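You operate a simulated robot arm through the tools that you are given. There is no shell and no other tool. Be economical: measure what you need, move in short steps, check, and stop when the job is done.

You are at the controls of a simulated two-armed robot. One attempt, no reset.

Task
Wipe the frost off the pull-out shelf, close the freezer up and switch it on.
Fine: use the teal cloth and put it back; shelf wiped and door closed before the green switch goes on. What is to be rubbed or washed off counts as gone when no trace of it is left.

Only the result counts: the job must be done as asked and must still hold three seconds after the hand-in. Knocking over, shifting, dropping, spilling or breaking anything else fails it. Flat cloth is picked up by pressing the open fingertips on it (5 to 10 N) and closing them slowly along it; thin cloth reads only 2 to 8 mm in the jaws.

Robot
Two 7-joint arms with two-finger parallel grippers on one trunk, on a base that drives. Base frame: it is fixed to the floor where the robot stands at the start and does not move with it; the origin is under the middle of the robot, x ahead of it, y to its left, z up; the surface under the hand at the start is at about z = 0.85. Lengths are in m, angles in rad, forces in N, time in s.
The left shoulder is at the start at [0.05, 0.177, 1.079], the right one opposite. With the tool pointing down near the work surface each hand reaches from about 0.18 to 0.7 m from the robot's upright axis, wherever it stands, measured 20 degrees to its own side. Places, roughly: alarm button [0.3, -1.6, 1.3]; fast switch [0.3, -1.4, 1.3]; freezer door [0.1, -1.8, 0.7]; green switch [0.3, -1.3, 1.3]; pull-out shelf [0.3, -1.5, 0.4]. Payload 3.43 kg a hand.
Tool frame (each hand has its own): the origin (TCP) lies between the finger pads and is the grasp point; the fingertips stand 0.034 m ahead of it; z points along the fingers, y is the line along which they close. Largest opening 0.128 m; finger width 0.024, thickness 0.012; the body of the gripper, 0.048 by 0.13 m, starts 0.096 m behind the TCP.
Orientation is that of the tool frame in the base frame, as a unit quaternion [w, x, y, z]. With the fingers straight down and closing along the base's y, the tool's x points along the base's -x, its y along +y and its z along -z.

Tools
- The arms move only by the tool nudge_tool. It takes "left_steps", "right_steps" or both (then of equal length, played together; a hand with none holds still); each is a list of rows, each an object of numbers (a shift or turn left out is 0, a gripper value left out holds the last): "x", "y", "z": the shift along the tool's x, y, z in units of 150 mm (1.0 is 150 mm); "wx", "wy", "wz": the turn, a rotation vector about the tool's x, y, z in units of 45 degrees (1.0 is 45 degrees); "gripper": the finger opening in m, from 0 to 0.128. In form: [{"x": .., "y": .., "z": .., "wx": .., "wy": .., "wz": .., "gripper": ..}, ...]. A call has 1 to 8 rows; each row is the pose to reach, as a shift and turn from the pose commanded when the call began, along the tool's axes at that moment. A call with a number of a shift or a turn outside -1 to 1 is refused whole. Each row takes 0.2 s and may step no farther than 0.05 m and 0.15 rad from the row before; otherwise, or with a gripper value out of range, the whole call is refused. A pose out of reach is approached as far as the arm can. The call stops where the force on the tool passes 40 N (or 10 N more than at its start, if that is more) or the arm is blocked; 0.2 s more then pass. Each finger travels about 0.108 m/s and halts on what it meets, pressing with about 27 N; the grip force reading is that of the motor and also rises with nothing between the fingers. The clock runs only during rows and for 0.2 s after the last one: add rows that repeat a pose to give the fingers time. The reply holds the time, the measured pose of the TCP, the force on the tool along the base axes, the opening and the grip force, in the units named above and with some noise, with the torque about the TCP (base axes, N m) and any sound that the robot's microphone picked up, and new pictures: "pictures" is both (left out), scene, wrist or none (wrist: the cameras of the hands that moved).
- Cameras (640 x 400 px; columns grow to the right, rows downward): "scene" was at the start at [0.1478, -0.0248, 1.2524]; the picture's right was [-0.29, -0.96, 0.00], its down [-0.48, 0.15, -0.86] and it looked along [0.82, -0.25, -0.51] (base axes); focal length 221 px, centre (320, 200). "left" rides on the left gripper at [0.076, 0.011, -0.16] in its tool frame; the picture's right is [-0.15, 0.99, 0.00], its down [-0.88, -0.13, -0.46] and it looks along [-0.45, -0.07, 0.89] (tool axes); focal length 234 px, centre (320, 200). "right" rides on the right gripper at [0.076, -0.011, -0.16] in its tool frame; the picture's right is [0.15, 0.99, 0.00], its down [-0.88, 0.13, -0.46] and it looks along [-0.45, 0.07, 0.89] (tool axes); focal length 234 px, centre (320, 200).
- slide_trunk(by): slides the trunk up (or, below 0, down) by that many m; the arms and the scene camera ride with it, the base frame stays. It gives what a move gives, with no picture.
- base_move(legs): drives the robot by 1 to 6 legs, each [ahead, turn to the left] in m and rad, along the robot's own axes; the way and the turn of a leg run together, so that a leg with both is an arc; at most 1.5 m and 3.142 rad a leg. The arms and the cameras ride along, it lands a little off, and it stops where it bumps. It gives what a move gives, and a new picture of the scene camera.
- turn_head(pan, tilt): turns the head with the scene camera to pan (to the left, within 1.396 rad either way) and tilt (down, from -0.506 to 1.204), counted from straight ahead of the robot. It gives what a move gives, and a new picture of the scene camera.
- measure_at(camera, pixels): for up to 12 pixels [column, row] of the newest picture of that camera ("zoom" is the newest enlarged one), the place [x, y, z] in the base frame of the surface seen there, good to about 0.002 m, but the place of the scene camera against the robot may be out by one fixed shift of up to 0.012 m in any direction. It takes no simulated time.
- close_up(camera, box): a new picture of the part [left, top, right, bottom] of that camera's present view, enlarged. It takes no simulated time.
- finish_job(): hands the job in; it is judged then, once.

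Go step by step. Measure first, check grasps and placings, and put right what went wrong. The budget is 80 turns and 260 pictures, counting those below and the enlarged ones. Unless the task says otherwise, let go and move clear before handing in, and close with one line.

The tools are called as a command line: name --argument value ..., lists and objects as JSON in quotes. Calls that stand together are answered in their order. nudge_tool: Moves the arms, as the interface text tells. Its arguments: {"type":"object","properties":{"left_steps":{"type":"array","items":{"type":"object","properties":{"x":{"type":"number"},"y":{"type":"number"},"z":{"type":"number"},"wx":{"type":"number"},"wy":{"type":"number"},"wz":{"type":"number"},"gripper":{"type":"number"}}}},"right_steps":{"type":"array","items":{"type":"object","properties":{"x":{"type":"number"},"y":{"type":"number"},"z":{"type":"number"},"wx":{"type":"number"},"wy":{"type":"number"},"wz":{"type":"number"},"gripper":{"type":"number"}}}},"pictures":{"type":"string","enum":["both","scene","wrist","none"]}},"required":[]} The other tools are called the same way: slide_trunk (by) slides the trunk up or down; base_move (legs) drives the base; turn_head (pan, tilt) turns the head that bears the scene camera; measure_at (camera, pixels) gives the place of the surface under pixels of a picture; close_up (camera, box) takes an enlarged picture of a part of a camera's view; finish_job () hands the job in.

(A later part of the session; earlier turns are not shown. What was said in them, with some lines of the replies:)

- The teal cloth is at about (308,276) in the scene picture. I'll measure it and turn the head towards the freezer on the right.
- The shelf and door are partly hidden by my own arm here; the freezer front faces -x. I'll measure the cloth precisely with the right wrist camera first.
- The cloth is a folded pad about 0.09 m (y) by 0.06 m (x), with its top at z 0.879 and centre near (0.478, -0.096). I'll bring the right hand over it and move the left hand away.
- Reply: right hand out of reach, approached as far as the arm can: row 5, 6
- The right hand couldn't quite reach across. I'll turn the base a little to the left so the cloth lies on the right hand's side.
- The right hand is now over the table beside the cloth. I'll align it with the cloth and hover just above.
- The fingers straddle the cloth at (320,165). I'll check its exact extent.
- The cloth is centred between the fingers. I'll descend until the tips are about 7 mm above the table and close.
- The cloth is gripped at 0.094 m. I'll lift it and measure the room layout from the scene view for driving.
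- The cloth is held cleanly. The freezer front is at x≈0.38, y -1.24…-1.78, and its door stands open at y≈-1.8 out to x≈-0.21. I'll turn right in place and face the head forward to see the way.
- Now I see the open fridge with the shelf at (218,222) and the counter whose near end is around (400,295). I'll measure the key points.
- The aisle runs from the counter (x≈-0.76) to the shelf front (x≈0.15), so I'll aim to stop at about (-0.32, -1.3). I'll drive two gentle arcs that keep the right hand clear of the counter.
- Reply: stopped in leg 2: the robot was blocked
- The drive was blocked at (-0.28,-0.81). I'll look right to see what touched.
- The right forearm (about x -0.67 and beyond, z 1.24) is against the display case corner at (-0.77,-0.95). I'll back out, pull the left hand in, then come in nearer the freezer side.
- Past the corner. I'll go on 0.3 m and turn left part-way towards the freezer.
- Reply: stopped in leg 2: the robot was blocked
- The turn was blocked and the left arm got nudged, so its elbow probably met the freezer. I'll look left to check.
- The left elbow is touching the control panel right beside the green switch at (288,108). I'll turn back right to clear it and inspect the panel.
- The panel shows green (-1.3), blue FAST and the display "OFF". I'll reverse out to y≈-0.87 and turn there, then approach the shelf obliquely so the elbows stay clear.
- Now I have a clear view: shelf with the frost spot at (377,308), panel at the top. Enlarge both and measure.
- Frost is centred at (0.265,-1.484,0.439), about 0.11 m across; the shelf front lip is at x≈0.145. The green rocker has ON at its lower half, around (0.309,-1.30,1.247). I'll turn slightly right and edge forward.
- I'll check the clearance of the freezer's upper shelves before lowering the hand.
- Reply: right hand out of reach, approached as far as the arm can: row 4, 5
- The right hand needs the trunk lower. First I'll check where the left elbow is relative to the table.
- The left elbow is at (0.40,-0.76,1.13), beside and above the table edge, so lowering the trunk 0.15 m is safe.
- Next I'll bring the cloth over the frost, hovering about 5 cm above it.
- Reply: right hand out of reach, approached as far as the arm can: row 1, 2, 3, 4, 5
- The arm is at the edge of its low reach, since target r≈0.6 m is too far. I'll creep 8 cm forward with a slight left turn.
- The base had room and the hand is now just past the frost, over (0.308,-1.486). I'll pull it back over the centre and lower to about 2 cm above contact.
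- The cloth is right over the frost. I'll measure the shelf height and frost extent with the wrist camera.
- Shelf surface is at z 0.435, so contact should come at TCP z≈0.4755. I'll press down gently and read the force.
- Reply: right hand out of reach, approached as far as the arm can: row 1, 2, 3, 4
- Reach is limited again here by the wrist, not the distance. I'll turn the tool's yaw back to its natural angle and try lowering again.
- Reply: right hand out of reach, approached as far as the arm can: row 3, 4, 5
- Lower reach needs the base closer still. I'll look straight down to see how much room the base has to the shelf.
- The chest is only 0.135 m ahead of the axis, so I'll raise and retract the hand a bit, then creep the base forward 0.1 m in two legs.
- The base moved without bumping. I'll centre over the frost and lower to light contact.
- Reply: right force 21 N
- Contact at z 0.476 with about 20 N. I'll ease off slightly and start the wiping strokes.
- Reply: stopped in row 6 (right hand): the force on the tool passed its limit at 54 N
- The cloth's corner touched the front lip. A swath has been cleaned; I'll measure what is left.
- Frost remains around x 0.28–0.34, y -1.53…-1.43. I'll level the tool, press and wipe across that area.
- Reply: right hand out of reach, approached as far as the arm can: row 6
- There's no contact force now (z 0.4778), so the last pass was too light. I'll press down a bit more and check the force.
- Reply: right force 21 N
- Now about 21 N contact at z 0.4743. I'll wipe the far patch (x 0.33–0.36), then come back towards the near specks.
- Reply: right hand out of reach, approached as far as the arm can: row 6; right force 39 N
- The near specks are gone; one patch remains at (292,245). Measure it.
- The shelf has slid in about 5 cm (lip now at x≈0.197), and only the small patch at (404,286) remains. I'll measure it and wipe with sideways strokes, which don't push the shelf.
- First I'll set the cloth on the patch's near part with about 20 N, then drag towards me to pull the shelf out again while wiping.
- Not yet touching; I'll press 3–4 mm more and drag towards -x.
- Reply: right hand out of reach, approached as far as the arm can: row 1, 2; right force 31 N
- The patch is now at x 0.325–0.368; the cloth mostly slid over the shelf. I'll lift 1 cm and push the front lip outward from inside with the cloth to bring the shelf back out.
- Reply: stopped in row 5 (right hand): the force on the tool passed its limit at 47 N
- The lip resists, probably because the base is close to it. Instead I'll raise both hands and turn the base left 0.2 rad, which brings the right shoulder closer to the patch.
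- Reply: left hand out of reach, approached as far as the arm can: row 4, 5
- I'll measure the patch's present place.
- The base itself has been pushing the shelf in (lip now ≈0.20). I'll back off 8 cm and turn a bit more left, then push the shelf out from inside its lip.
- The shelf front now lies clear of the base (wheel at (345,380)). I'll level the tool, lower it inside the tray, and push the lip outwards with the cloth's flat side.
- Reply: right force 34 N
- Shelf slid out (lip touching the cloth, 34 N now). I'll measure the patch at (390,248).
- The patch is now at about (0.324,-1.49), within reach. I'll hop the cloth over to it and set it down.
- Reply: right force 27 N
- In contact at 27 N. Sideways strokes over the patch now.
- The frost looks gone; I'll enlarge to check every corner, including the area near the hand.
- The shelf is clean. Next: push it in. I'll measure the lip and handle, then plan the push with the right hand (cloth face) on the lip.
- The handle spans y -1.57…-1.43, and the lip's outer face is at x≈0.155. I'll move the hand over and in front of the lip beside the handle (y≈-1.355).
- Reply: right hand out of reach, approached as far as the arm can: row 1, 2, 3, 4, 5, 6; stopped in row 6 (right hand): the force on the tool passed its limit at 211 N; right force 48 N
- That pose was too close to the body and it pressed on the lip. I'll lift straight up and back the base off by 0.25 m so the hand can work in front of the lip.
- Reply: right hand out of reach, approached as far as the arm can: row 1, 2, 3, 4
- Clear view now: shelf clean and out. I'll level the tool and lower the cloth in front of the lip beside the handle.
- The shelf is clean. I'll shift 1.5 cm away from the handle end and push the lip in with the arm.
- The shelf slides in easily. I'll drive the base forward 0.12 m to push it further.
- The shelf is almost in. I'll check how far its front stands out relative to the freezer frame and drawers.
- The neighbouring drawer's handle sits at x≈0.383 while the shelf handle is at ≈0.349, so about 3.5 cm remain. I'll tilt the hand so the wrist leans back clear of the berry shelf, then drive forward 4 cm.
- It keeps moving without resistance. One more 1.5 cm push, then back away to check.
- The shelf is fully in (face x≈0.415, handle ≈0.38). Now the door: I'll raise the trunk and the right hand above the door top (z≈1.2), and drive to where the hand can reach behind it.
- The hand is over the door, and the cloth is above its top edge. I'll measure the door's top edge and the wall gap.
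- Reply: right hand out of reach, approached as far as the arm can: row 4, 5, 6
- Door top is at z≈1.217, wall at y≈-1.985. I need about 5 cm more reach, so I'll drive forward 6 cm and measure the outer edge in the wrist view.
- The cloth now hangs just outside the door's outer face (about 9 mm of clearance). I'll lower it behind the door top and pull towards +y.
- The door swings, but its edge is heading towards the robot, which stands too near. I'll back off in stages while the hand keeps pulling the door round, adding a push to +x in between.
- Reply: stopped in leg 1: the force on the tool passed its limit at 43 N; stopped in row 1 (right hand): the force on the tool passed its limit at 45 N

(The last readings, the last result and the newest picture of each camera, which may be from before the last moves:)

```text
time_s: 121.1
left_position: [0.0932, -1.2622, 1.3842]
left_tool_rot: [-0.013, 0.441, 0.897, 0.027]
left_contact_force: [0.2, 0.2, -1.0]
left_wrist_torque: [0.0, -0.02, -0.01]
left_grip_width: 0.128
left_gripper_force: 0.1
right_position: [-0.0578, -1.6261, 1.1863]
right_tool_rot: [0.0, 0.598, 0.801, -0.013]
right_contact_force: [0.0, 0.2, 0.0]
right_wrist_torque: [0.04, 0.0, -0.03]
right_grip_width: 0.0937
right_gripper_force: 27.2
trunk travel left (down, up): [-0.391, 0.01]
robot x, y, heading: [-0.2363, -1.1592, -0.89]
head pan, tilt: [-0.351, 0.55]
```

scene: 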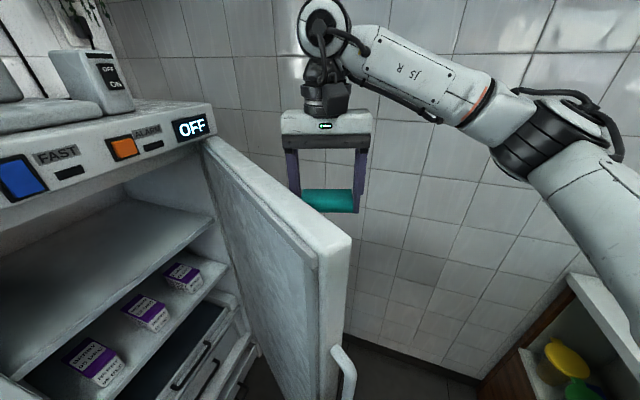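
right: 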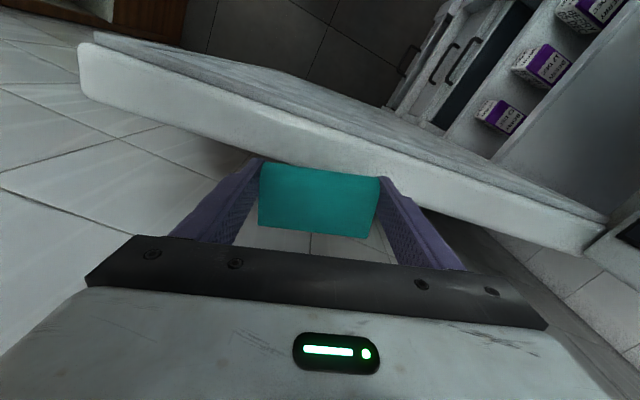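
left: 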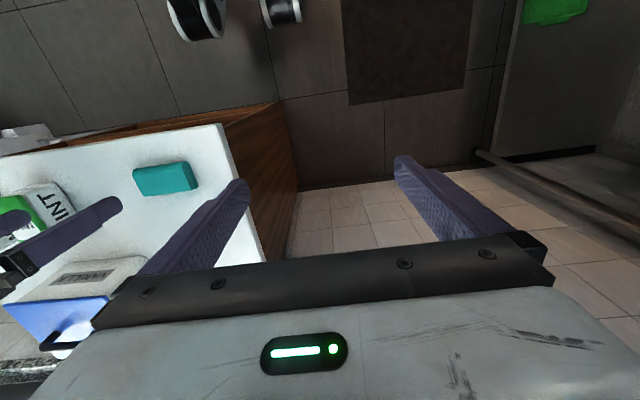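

The door swung to about halfway and now stands free, with the hand on its outer side. I'll back off a little, lower the trunk so the hand is well under the control panel, then sweep the door further by turning left.

base_move --legs '[[-0.1, 0.0]]'

slide_trunk --by -0.33

base_move --legs '[[0.0, 0.45]]'

```text
time_s: 122.3
left_position: [0.0318, -1.1847, 1.3849]
left_tool_rot: [-0.012, 0.442, 0.896, 0.027]
left_contact_force: [-0.7, 0.0, 0.5]
left_wrist_torque: [-0.03, 0.01, 0.03]
left_grip_width: 0.1279
left_gripper_force: 0.1
right_position: [-0.1219, -1.5485, 1.1865]
right_tool_rot: [0.0, 0.599, 0.801, -0.013]
right_contact_force: [-0.1, -0.1, -0.4]
right_wrist_torque: [0.0, -0.01, 0.01]
right_grip_width: 0.0938
right_gripper_force: 27.3
trunk travel left (down, up): [-0.391, 0.01]
robot x, y, heading: [-0.2957, -1.0846, -0.887]
head pan, tilt: [-0.351, 0.55]
```

scene: 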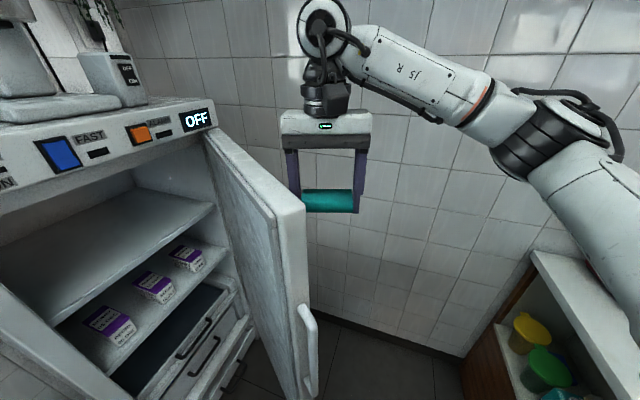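

```text
time_s: 123.4
left_position: [0.0312, -1.186, 1.3068]
left_tool_rot: [-0.012, 0.441, 0.897, 0.026]
left_contact_force: [-0.1, 0.0, -0.2]
left_wrist_torque: [0.06, -0.01, -0.01]
left_grip_width: 0.1281
left_gripper_force: 0.1
right_position: [-0.1181, -1.5492, 1.1175]
right_tool_rot: [0.013, 0.599, 0.801, -0.004]
right_contact_force: [0.0, 2.4, 5.4]
right_wrist_torque: [-0.04, -0.28, 0.14]
right_grip_width: 0.0941
right_gripper_force: 26.9
trunk travel left (down, up): [-0.314, 0.088]
robot x, y, heading: [-0.2958, -1.0865, -0.886]
head pan, tilt: [-0.351, 0.55]
stopped: the force on the tool passed its limit at 61 N (the readings are from after the stop); the commanded pose is now the measured one
```

```text
time_s: 125.2
left_position: [0.0426, -1.0311, 1.3064]
left_tool_rot: [-0.019, 0.225, 0.974, 0.024]
left_contact_force: [-0.1, 0.3, 0.5]
left_wrist_torque: [0.01, -0.01, -0.01]
left_grip_width: 0.128
left_gripper_force: 0.0
right_position: [0.0697, -1.422, 1.1171]
right_tool_rot: [0.014, 0.403, 0.915, -0.002]
right_contact_force: [-0.5, 0.3, 0.2]
right_wrist_torque: [-0.01, -0.01, -0.01]
right_grip_width: 0.0937
right_gripper_force: 27.7
trunk travel left (down, up): [-0.314, 0.088]
robot x, y, heading: [-0.2957, -1.0817, -0.431]
head pan, tilt: [-0.351, 0.55]
```

scene: 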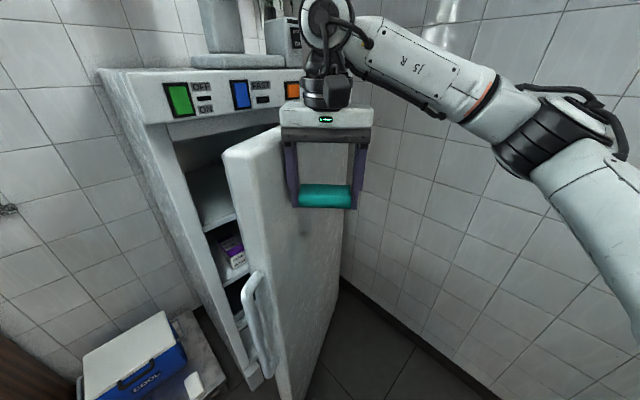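

The door is about two-thirds closed; the cloth had touched its handle. I'll shift the hand towards the hinge side, lower and tilt it so the wrist stays off the panel, then push to +x.

nudge_tool --right_steps '[{"x": -0.16, "y": -0.09, "wy": -0.17}, {"x": -0.32, "y": -0.18, "wy": -0.34, "z": 0.1}, {"x": -0.48, "y": -0.262, "wy": -0.5, "z": 0.3}, {"x": -0.48, "y": -0.262, "wy": -0.5, "z": 0.5}, {"x": -0.48, "y": -0.262, "wy": -0.5, "z": 0.7}]' --pictures "none"

nudge_tool --right_steps '[{"x": -0.104, "y": 0.123, "z": 0.043}, {"x": -0.208, "y": 0.246, "z": 0.086}, {"x": -0.312, "y": 0.369, "z": 0.128}, {"x": -0.416, "y": 0.492, "z": 0.171}, {"x": -0.52, "y": 0.615, "z": 0.214}, {"x": -0.624, "y": 0.7375, "z": 0.2565}, {"x": -0.728, "y": 0.86, "z": 0.3}]' --pictures "scene"

```text
time_s: 126.4
left_position: [0.0447, -1.0314, 1.3069]
left_tool_rot: [-0.019, 0.225, 0.974, 0.025]
left_contact_force: [-0.4, 0.7, 0.3]
left_wrist_torque: [-0.02, 0.02, 0.01]
left_grip_width: 0.1276
left_gripper_force: 0.1
right_position: [0.0902, -1.5057, 1.0125]
right_tool_rot: [0.192, 0.394, 0.895, -0.081]
right_contact_force: [0.1, 0.1, -0.7]
right_wrist_torque: [0.03, 0.05, 0.02]
right_grip_width: 0.0938
right_gripper_force: 26.5
trunk travel left (down, up): [-0.314, 0.088]
robot x, y, heading: [-0.2972, -1.0844, -0.425]
head pan, tilt: [-0.351, 0.55]
```

```text
time_s: 128.0
left_position: [0.0415, -1.0307, 1.3059]
left_tool_rot: [-0.018, 0.226, 0.974, 0.023]
left_contact_force: [0.5, 0.4, 0.0]
left_wrist_torque: [0.02, 0.05, -0.01]
left_grip_width: 0.1279
left_gripper_force: 0.1
right_position: [0.2544, -1.5087, 1.0159]
right_tool_rot: [0.178, 0.402, 0.894, -0.089]
right_contact_force: [-20.2, 3.2, 3.7]
right_wrist_torque: [0.04, 0.0, 0.1]
right_grip_width: 0.0948
right_gripper_force: 27.2
trunk travel left (down, up): [-0.314, 0.088]
robot x, y, heading: [-0.2974, -1.0819, -0.425]
head pan, tilt: [-0.351, 0.55]
stopped in row 7 (right hand): the force on the tool passed its limit at 49 N (the readings are from after the stop); the commanded pose is now the measured one
```

scene: 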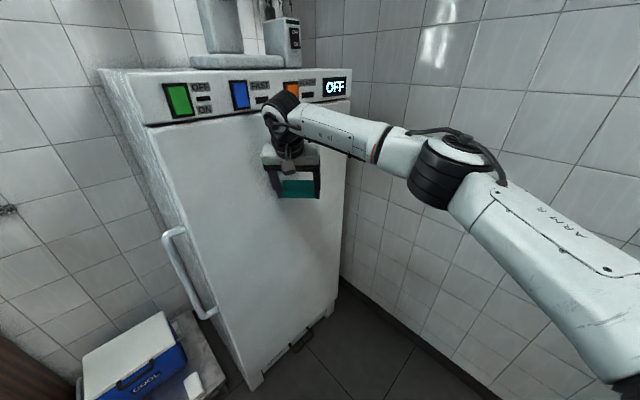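

The door is closed (flush under the panel). Next is the green switch with the left hand: I'll back the right hand off, close the left fingers, turn right a little, and bring the left fingertip, tilted forward, near the lower half of the switch.

nudge_tool --right_steps '[{"x": 0.1, "y": -0.12, "z": -0.04}, {"x": 0.2, "y": -0.24, "z": -0.08}, {"x": 0.3, "y": -0.35, "z": -0.12}, {"x": 0.3, "y": -0.35, "z": -0.12}]' --left_steps '[{"gripper": 0.08}, {"gripper": 0.04}, {"gripper": 0.0}, {"gripper": 0.0}]' --pictures "none"

base_move --legs '[[0.0, -0.325]]'

nudge_tool --left_steps '[{"x": -0.25, "y": 0.03, "z": 0.03, "gripper": 0.0}, {"x": -0.5, "y": 0.06, "z": 0.06}, {"x": -0.75, "y": 0.09, "z": 0.09}, {"x": -1.0, "y": 0.11, "z": 0.11}]' --pictures "none"

nudge_tool --left_steps '[{"x": -0.2, "y": 0.03, "z": 0.04, "wy": -0.15}, {"x": -0.4, "y": 0.06, "z": 0.08, "wy": -0.3}, {"x": -0.5, "y": 0.1, "z": 0.115, "wy": -0.45}, {"x": -0.5, "y": 0.1, "z": 0.115, "wy": -0.45}]' --pictures "both"

```text
time_s: 129.0
left_position: [0.0438, -1.0307, 1.3065]
left_tool_rot: [-0.019, 0.225, 0.974, 0.023]
left_contact_force: [-0.4, -0.3, 0.7]
left_wrist_torque: [0.05, 0.04, 0.0]
left_grip_width: 0.0
left_gripper_force: 26.9
right_position: [0.1874, -1.5074, 1.0142]
right_tool_rot: [0.181, 0.4, 0.894, -0.088]
right_contact_force: [-0.1, -0.9, -1.3]
right_wrist_torque: [0.0, 0.02, 0.04]
right_grip_width: 0.0947
right_gripper_force: 26.6
trunk travel left (down, up): [-0.314, 0.088]
robot x, y, heading: [-0.2972, -1.0836, -0.427]
head pan, tilt: [-0.351, 0.55]
```

```text
time_s: 130.4
left_position: [0.0418, -1.1419, 1.306]
left_tool_rot: [-0.014, 0.38, 0.925, 0.027]
left_contact_force: [0.5, 0.1, 0.2]
left_wrist_torque: [0.01, -0.03, 0.0]
left_grip_width: 0.0
left_gripper_force: 26.6
right_position: [0.0281, -1.6385, 1.0148]
right_tool_rot: [0.165, 0.539, 0.818, -0.116]
right_contact_force: [0.1, 0.7, -0.7]
right_wrist_torque: [0.01, 0.0, 0.0]
right_grip_width: 0.0946
right_gripper_force: 27.0
trunk travel left (down, up): [-0.314, 0.088]
robot x, y, heading: [-0.2949, -1.0842, -0.754]
head pan, tilt: [-0.351, 0.55]
```

scene: 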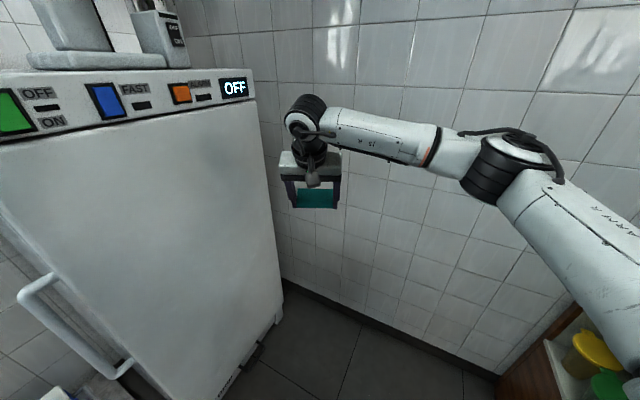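

```text
time_s: 131.4
left_position: [0.1608, -1.2343, 1.2836]
left_tool_rot: [-0.015, 0.38, 0.925, 0.026]
left_contact_force: [-0.2, 0.5, -0.5]
left_wrist_torque: [0.02, 0.03, -0.01]
left_grip_width: 0.0
left_gripper_force: 26.9
right_position: [0.0278, -1.6388, 1.014]
right_tool_rot: [0.165, 0.539, 0.818, -0.116]
right_contact_force: [0.7, -0.4, 0.4]
right_wrist_torque: [0.03, 0.01, -0.01]
right_grip_width: 0.0946
right_gripper_force: 26.7
trunk travel left (down, up): [-0.314, 0.088]
robot x, y, heading: [-0.2945, -1.0848, -0.752]
head pan, tilt: [-0.351, 0.55]
```

```text
time_s: 132.4
left_position: [0.2247, -1.2751, 1.2626]
left_tool_rot: [0.149, 0.379, 0.913, -0.042]
left_contact_force: [0.5, 0.1, -0.3]
left_wrist_torque: [-0.03, 0.01, 0.03]
left_grip_width: 0.0
left_gripper_force: 27.6
right_position: [0.0269, -1.6387, 1.0149]
right_tool_rot: [0.165, 0.538, 0.818, -0.115]
right_contact_force: [0.2, -0.2, -0.5]
right_wrist_torque: [0.02, 0.01, -0.01]
right_grip_width: 0.0943
right_gripper_force: 27.2
trunk travel left (down, up): [-0.314, 0.088]
robot x, y, heading: [-0.2938, -1.0806, -0.751]
head pan, tilt: [-0.351, 0.55]
```

scene: 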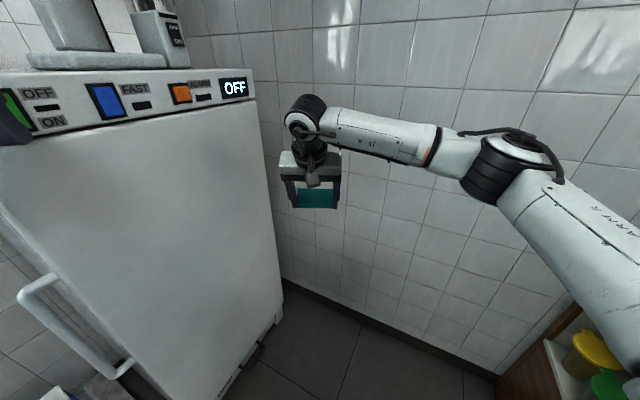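
left: 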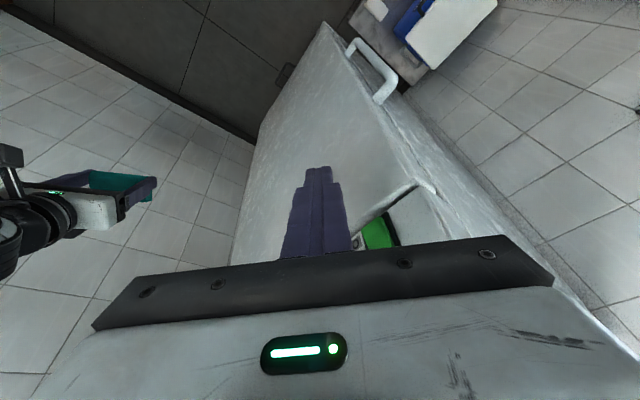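

The left fingertip is just in front of the green switch (seen at (378,232) in the left view). I'll align it 1 cm up and 1.2 cm across, press to +x, retreat, and check the display.

nudge_tool --left_steps '[{"x": -0.211, "y": 0.084}, {"x": -0.278, "y": 0.155, "z": 0.024}, {"x": -0.345, "y": 0.225, "z": 0.048}, {"x": -0.412, "y": 0.296, "z": 0.072}, {"x": -0.479, "y": 0.366, "z": 0.096}, {"x": -0.512, "y": 0.4, "z": 0.108}]' --pictures "both"

nudge_tool --left_steps '[{"x": 0.13, "y": -0.14, "z": -0.048}, {"x": 0.3, "y": -0.3, "z": -0.1}, {"x": 0.5, "y": -0.4, "z": -0.2}]' --pictures "scene"

close_up --camera "scene" --box '[0, 60, 260, 150]'

```text
time_s: 133.6
left_position: [0.2958, -1.2878, 1.2735]
left_tool_rot: [0.136, 0.39, 0.91, -0.042]
left_contact_force: [-14.4, 4.0, 3.8]
left_wrist_torque: [0.07, 0.37, -0.04]
left_grip_width: 0.0001
left_gripper_force: 26.7
right_position: [0.0262, -1.6376, 1.0166]
right_tool_rot: [0.166, 0.538, 0.819, -0.116]
right_contact_force: [-0.2, -0.5, 0.1]
right_wrist_torque: [0.02, 0.02, -0.02]
right_grip_width: 0.0942
right_gripper_force: 27.2
trunk travel left (down, up): [-0.314, 0.088]
robot x, y, heading: [-0.2943, -1.081, -0.751]
head pan, tilt: [-0.351, 0.55]
stopped in row 5 (left hand): the force on the tool passed its limit at 47 N (the readings are from after the stop); the commanded pose is now the measured one
```

scene: 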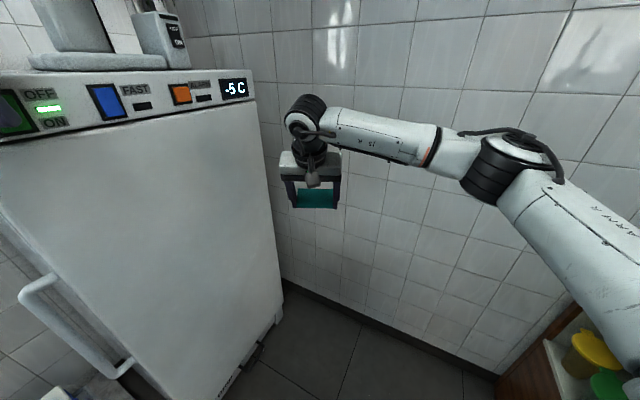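
left: 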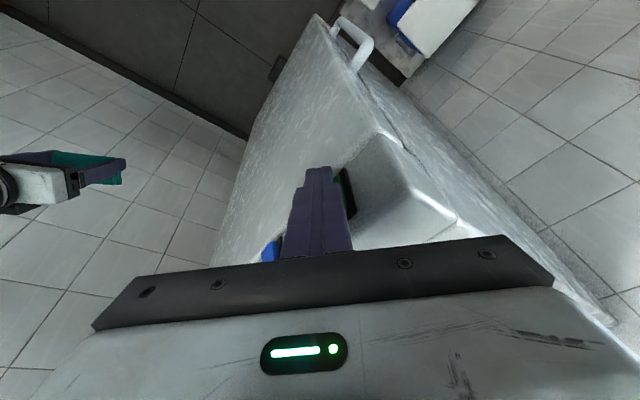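

```text
time_s: 134.4
left_position: [0.1984, -1.2724, 1.2755]
left_tool_rot: [0.137, 0.386, 0.911, -0.04]
left_contact_force: [0.3, -0.2, 1.3]
left_wrist_torque: [-0.01, -0.05, -0.03]
left_grip_width: 0.0
left_gripper_force: 27.4
right_position: [0.0266, -1.6378, 1.0154]
right_tool_rot: [0.165, 0.539, 0.818, -0.116]
right_contact_force: [-0.1, 0.8, 0.2]
right_wrist_torque: [0.01, -0.03, 0.01]
right_grip_width: 0.0943
right_gripper_force: 27.3
trunk travel left (down, up): [-0.314, 0.088]
robot x, y, heading: [-0.2982, -1.0811, -0.749]
head pan, tilt: [-0.351, 0.55]
```

scene: 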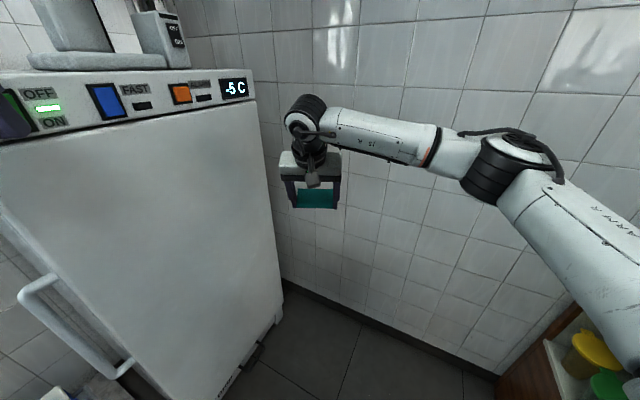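

```text
2.46 times, centred on (130, 105) of scene
```

zoom: 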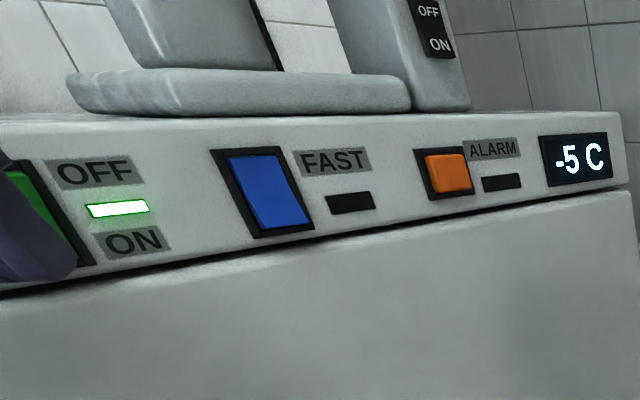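

The switch is on: ON lamp lit, display -5 C, FAST and ALARM unlit. Next I'll return the cloth: pull both hands in, level them, and drive back to the table.

nudge_tool --right_steps '[{"x": 0.131, "y": -0.026, "z": -0.2, "wy": 0.1}, {"x": 0.261, "y": -0.053, "z": -0.4, "wy": 0.2}, {"x": 0.392, "y": -0.079, "z": -0.6, "wy": 0.3}, {"x": 0.522, "y": -0.106, "z": -0.8, "wy": 0.4}, {"x": 0.653, "y": -0.132, "z": -1.0, "wy": 0.5}]' --left_steps '[{"x": 0.162, "y": -0.082, "z": -0.092, "wy": 0.09}, {"x": 0.325, "y": -0.164, "z": -0.184, "wy": 0.18}, {"x": 0.487, "y": -0.246, "z": -0.276, "wy": 0.27}, {"x": 0.65, "y": -0.328, "z": -0.368, "wy": 0.36}, {"x": 0.812, "y": -0.41, "z": -0.46, "wy": 0.45}]' --pictures "none"

base_move --legs '[[0.0, 2.05], [1.12, 0.0], [0.0, -1.08]]'

nudge_tool --right_steps '[{"z": 0.1}]' --pictures "wrist"

```text
time_s: 135.6
left_position: [0.0607, -1.2188, 1.3081]
left_tool_rot: [-0.026, 0.388, 0.921, 0.029]
left_contact_force: [-0.4, -0.7, -0.1]
left_wrist_torque: [-0.02, -0.03, -0.01]
left_grip_width: 0.0
left_gripper_force: 27.4
right_position: [-0.0514, -1.5078, 1.1146]
right_tool_rot: [0.001, 0.551, 0.834, -0.007]
right_contact_force: [0.3, 0.0, -0.3]
right_wrist_torque: [-0.04, 0.02, 0.0]
right_grip_width: 0.0943
right_gripper_force: 26.8
trunk travel left (down, up): [-0.314, 0.088]
robot x, y, heading: [-0.3014, -1.0799, -0.752]
head pan, tilt: [-0.351, 0.55]
```

```text
time_s: 149.0
left_position: [0.2702, 0.2215, 1.3083]
left_tool_rot: [-0.036, -0.101, 0.994, 0.013]
left_contact_force: [-0.1, -0.3, 0.3]
left_wrist_torque: [-0.02, -0.01, 0.03]
left_grip_width: 0.0
left_gripper_force: 27.0
right_position: [0.4511, -0.0282, 1.1136]
right_tool_rot: [0.006, 0.083, 0.997, -0.007]
right_contact_force: [1.1, 0.1, 0.0]
right_wrist_torque: [0.01, -0.02, -0.03]
right_grip_width: 0.0939
right_gripper_force: 26.9
trunk travel left (down, up): [-0.314, 0.088]
robot x, y, heading: [-0.0417, -0.0064, 0.248]
head pan, tilt: [-0.351, 0.55]
```

scene: 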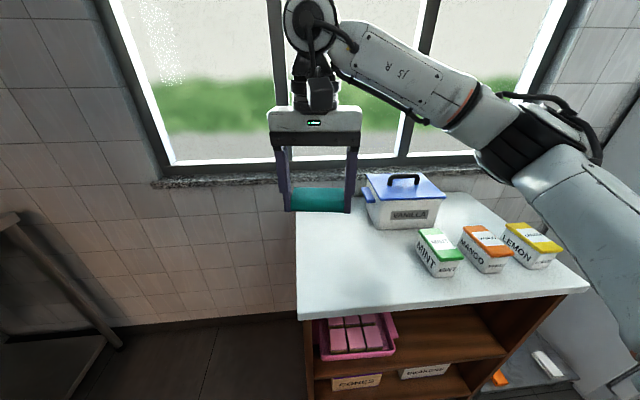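

```text
time_s: 149.4
left_position: [0.2708, 0.2214, 1.3078]
left_tool_rot: [-0.036, -0.101, 0.994, 0.013]
left_contact_force: [-0.4, 0.2, 1.1]
left_wrist_torque: [0.0, 0.04, -0.01]
left_grip_width: 0.0
left_gripper_force: 27.3
right_position: [0.4524, -0.0278, 1.1001]
right_tool_rot: [0.006, 0.083, 0.996, -0.006]
right_contact_force: [-0.4, -0.4, -0.2]
right_wrist_torque: [0.04, 0.03, 0.01]
right_grip_width: 0.0942
right_gripper_force: 27.1
trunk travel left (down, up): [-0.314, 0.088]
robot x, y, heading: [-0.0394, -0.007, 0.251]
head pan, tilt: [-0.351, 0.55]
5 turns are left
```

right: 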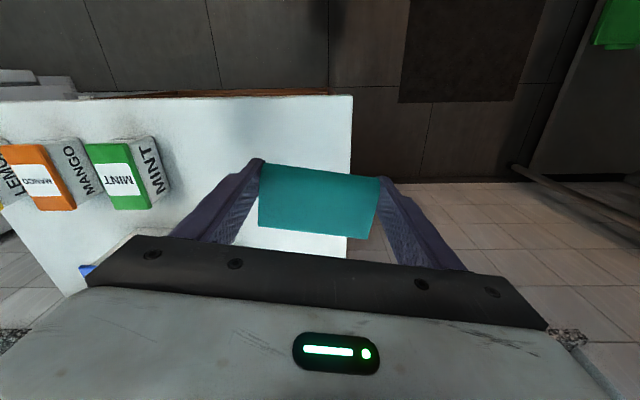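

At the table, the hand is at (0.452,-0.028). I'll align it over the cloth's original place (0.478,-0.096), straight, at z≈0.95.

nudge_tool --right_steps '[{"x": -0.08, "y": -0.14, "wz": -0.07, "wy": 0.017, "wx": -0.014}, {"x": -0.16, "y": -0.28, "z": 0.15, "wz": -0.14, "wy": 0.017, "wx": -0.014}, {"x": -0.243, "y": -0.419, "z": 0.35, "wz": -0.21, "wy": 0.017, "wx": -0.014}, {"x": -0.243, "y": -0.419, "z": 0.6, "wz": -0.21, "wy": 0.017, "wx": -0.014}, {"x": -0.243, "y": -0.419, "z": 0.8, "wz": -0.21, "wy": 0.017, "wx": -0.014}, {"x": -0.243, "y": -0.419, "z": 1.0, "wz": -0.21, "wy": 0.017, "wx": -0.014}, {"x": -0.243, "y": -0.419, "z": 1.0, "wz": -0.21, "wy": 0.017, "wx": -0.014}]' --pictures "both"

```text
time_s: 151.0
left_position: [0.2692, 0.2234, 1.308]
left_tool_rot: [-0.037, -0.101, 0.994, 0.013]
left_contact_force: [-0.7, 0.0, 0.3]
left_wrist_torque: [-0.03, 0.02, 0.03]
left_grip_width: 0.0
left_gripper_force: 27.3
right_position: [0.4767, -0.0987, 0.9529]
right_tool_rot: [0.0, 0.001, 1.0, 0.0]
right_contact_force: [0.6, -0.3, -0.9]
right_wrist_torque: [-0.04, -0.01, 0.01]
right_grip_width: 0.094
right_gripper_force: 27.0
trunk travel left (down, up): [-0.314, 0.088]
robot x, y, heading: [-0.0395, -0.003, 0.253]
head pan, tilt: [-0.351, 0.55]
4 turns are left
```

scene: 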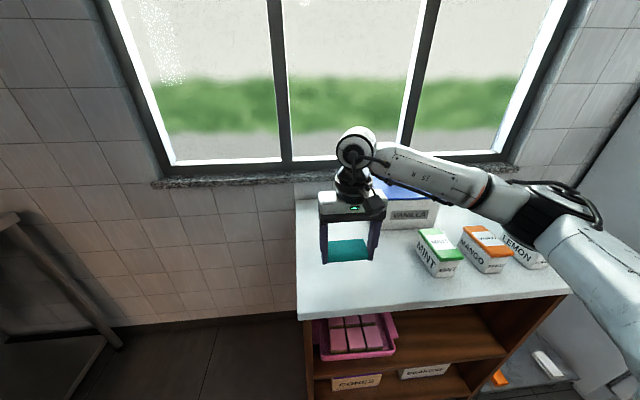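
right: 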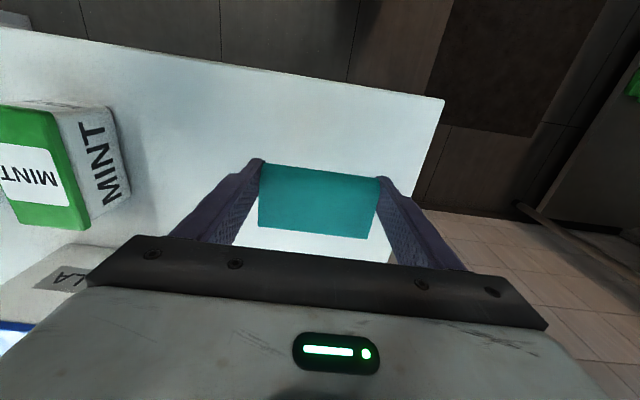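

Well aligned at (0.477,-0.099), level. Lower to the table, open the fingers, then rise.

nudge_tool --right_steps '[{"z": 0.2}, {"z": 0.37}, {"z": 0.41}, {"z": 0.428}, {"z": 0.428}]' --pictures "none"

nudge_tool --right_steps '[{"gripper": 0.1}, {"gripper": 0.115}, {"gripper": 0.128}, {"gripper": 0.128}, {"z": -0.15, "gripper": 0.128}, {"z": -0.4, "gripper": 0.128}, {"z": -0.7, "gripper": 0.128}, {"z": -1.0, "gripper": 0.128}]' --pictures "both"

```text
time_s: 152.2
left_position: [0.2698, 0.2214, 1.3076]
left_tool_rot: [-0.036, -0.101, 0.994, 0.013]
left_contact_force: [-0.4, -0.5, -0.3]
left_wrist_torque: [-0.03, 0.02, -0.01]
left_grip_width: 0.0
left_gripper_force: 27.0
right_position: [0.4786, -0.0982, 0.887]
right_tool_rot: [-0.001, 0.0, 1.0, -0.001]
right_contact_force: [0.7, -0.5, -0.4]
right_wrist_torque: [0.03, 0.01, 0.02]
right_grip_width: 0.0937
right_gripper_force: 27.3
trunk travel left (down, up): [-0.314, 0.088]
robot x, y, heading: [-0.0391, -0.0046, 0.25]
head pan, tilt: [-0.351, 0.55]
```

```text
time_s: 154.0
left_position: [0.2694, 0.2223, 1.3088]
left_tool_rot: [-0.037, -0.101, 0.994, 0.013]
left_contact_force: [-0.2, 0.0, -0.6]
left_wrist_torque: [0.01, -0.02, 0.01]
left_grip_width: 0.0001
left_gripper_force: 27.4
right_position: [0.4765, -0.0973, 1.0377]
right_tool_rot: [-0.001, 0.0, 1.0, -0.001]
right_contact_force: [-1.0, -0.3, 0.0]
right_wrist_torque: [0.02, 0.02, -0.01]
right_grip_width: 0.1278
right_gripper_force: 0.0
trunk travel left (down, up): [-0.314, 0.088]
robot x, y, heading: [-0.0411, -0.0081, 0.25]
head pan, tilt: [-0.351, 0.55]
3 turns are left
```

scene: 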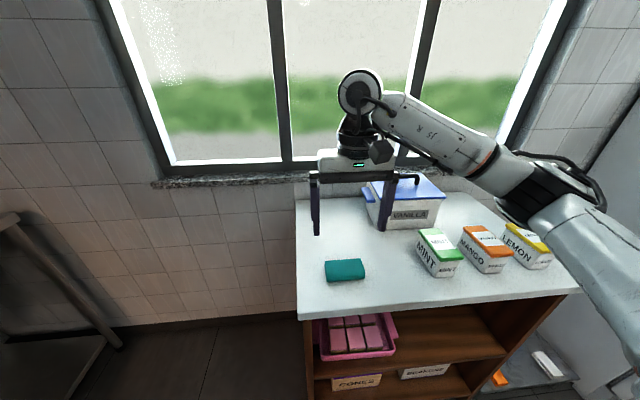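
right: 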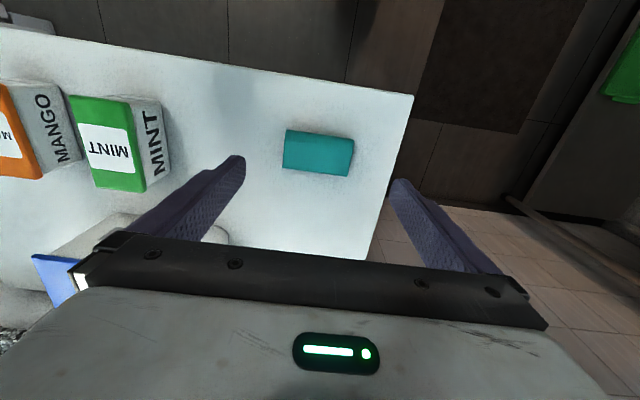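

The teal cloth lies flat on the table where it started, at (345,270), both hands are clear, and the tubs haven't moved. I'm handing the job in.

finish_job

```text
The job is handed in.
```

The frost is wiped off, the shelf is pushed in and the door is closed. After that I switched the green switch on (lamp lit, display at -5 C). The teal cloth is back where it was on the table.
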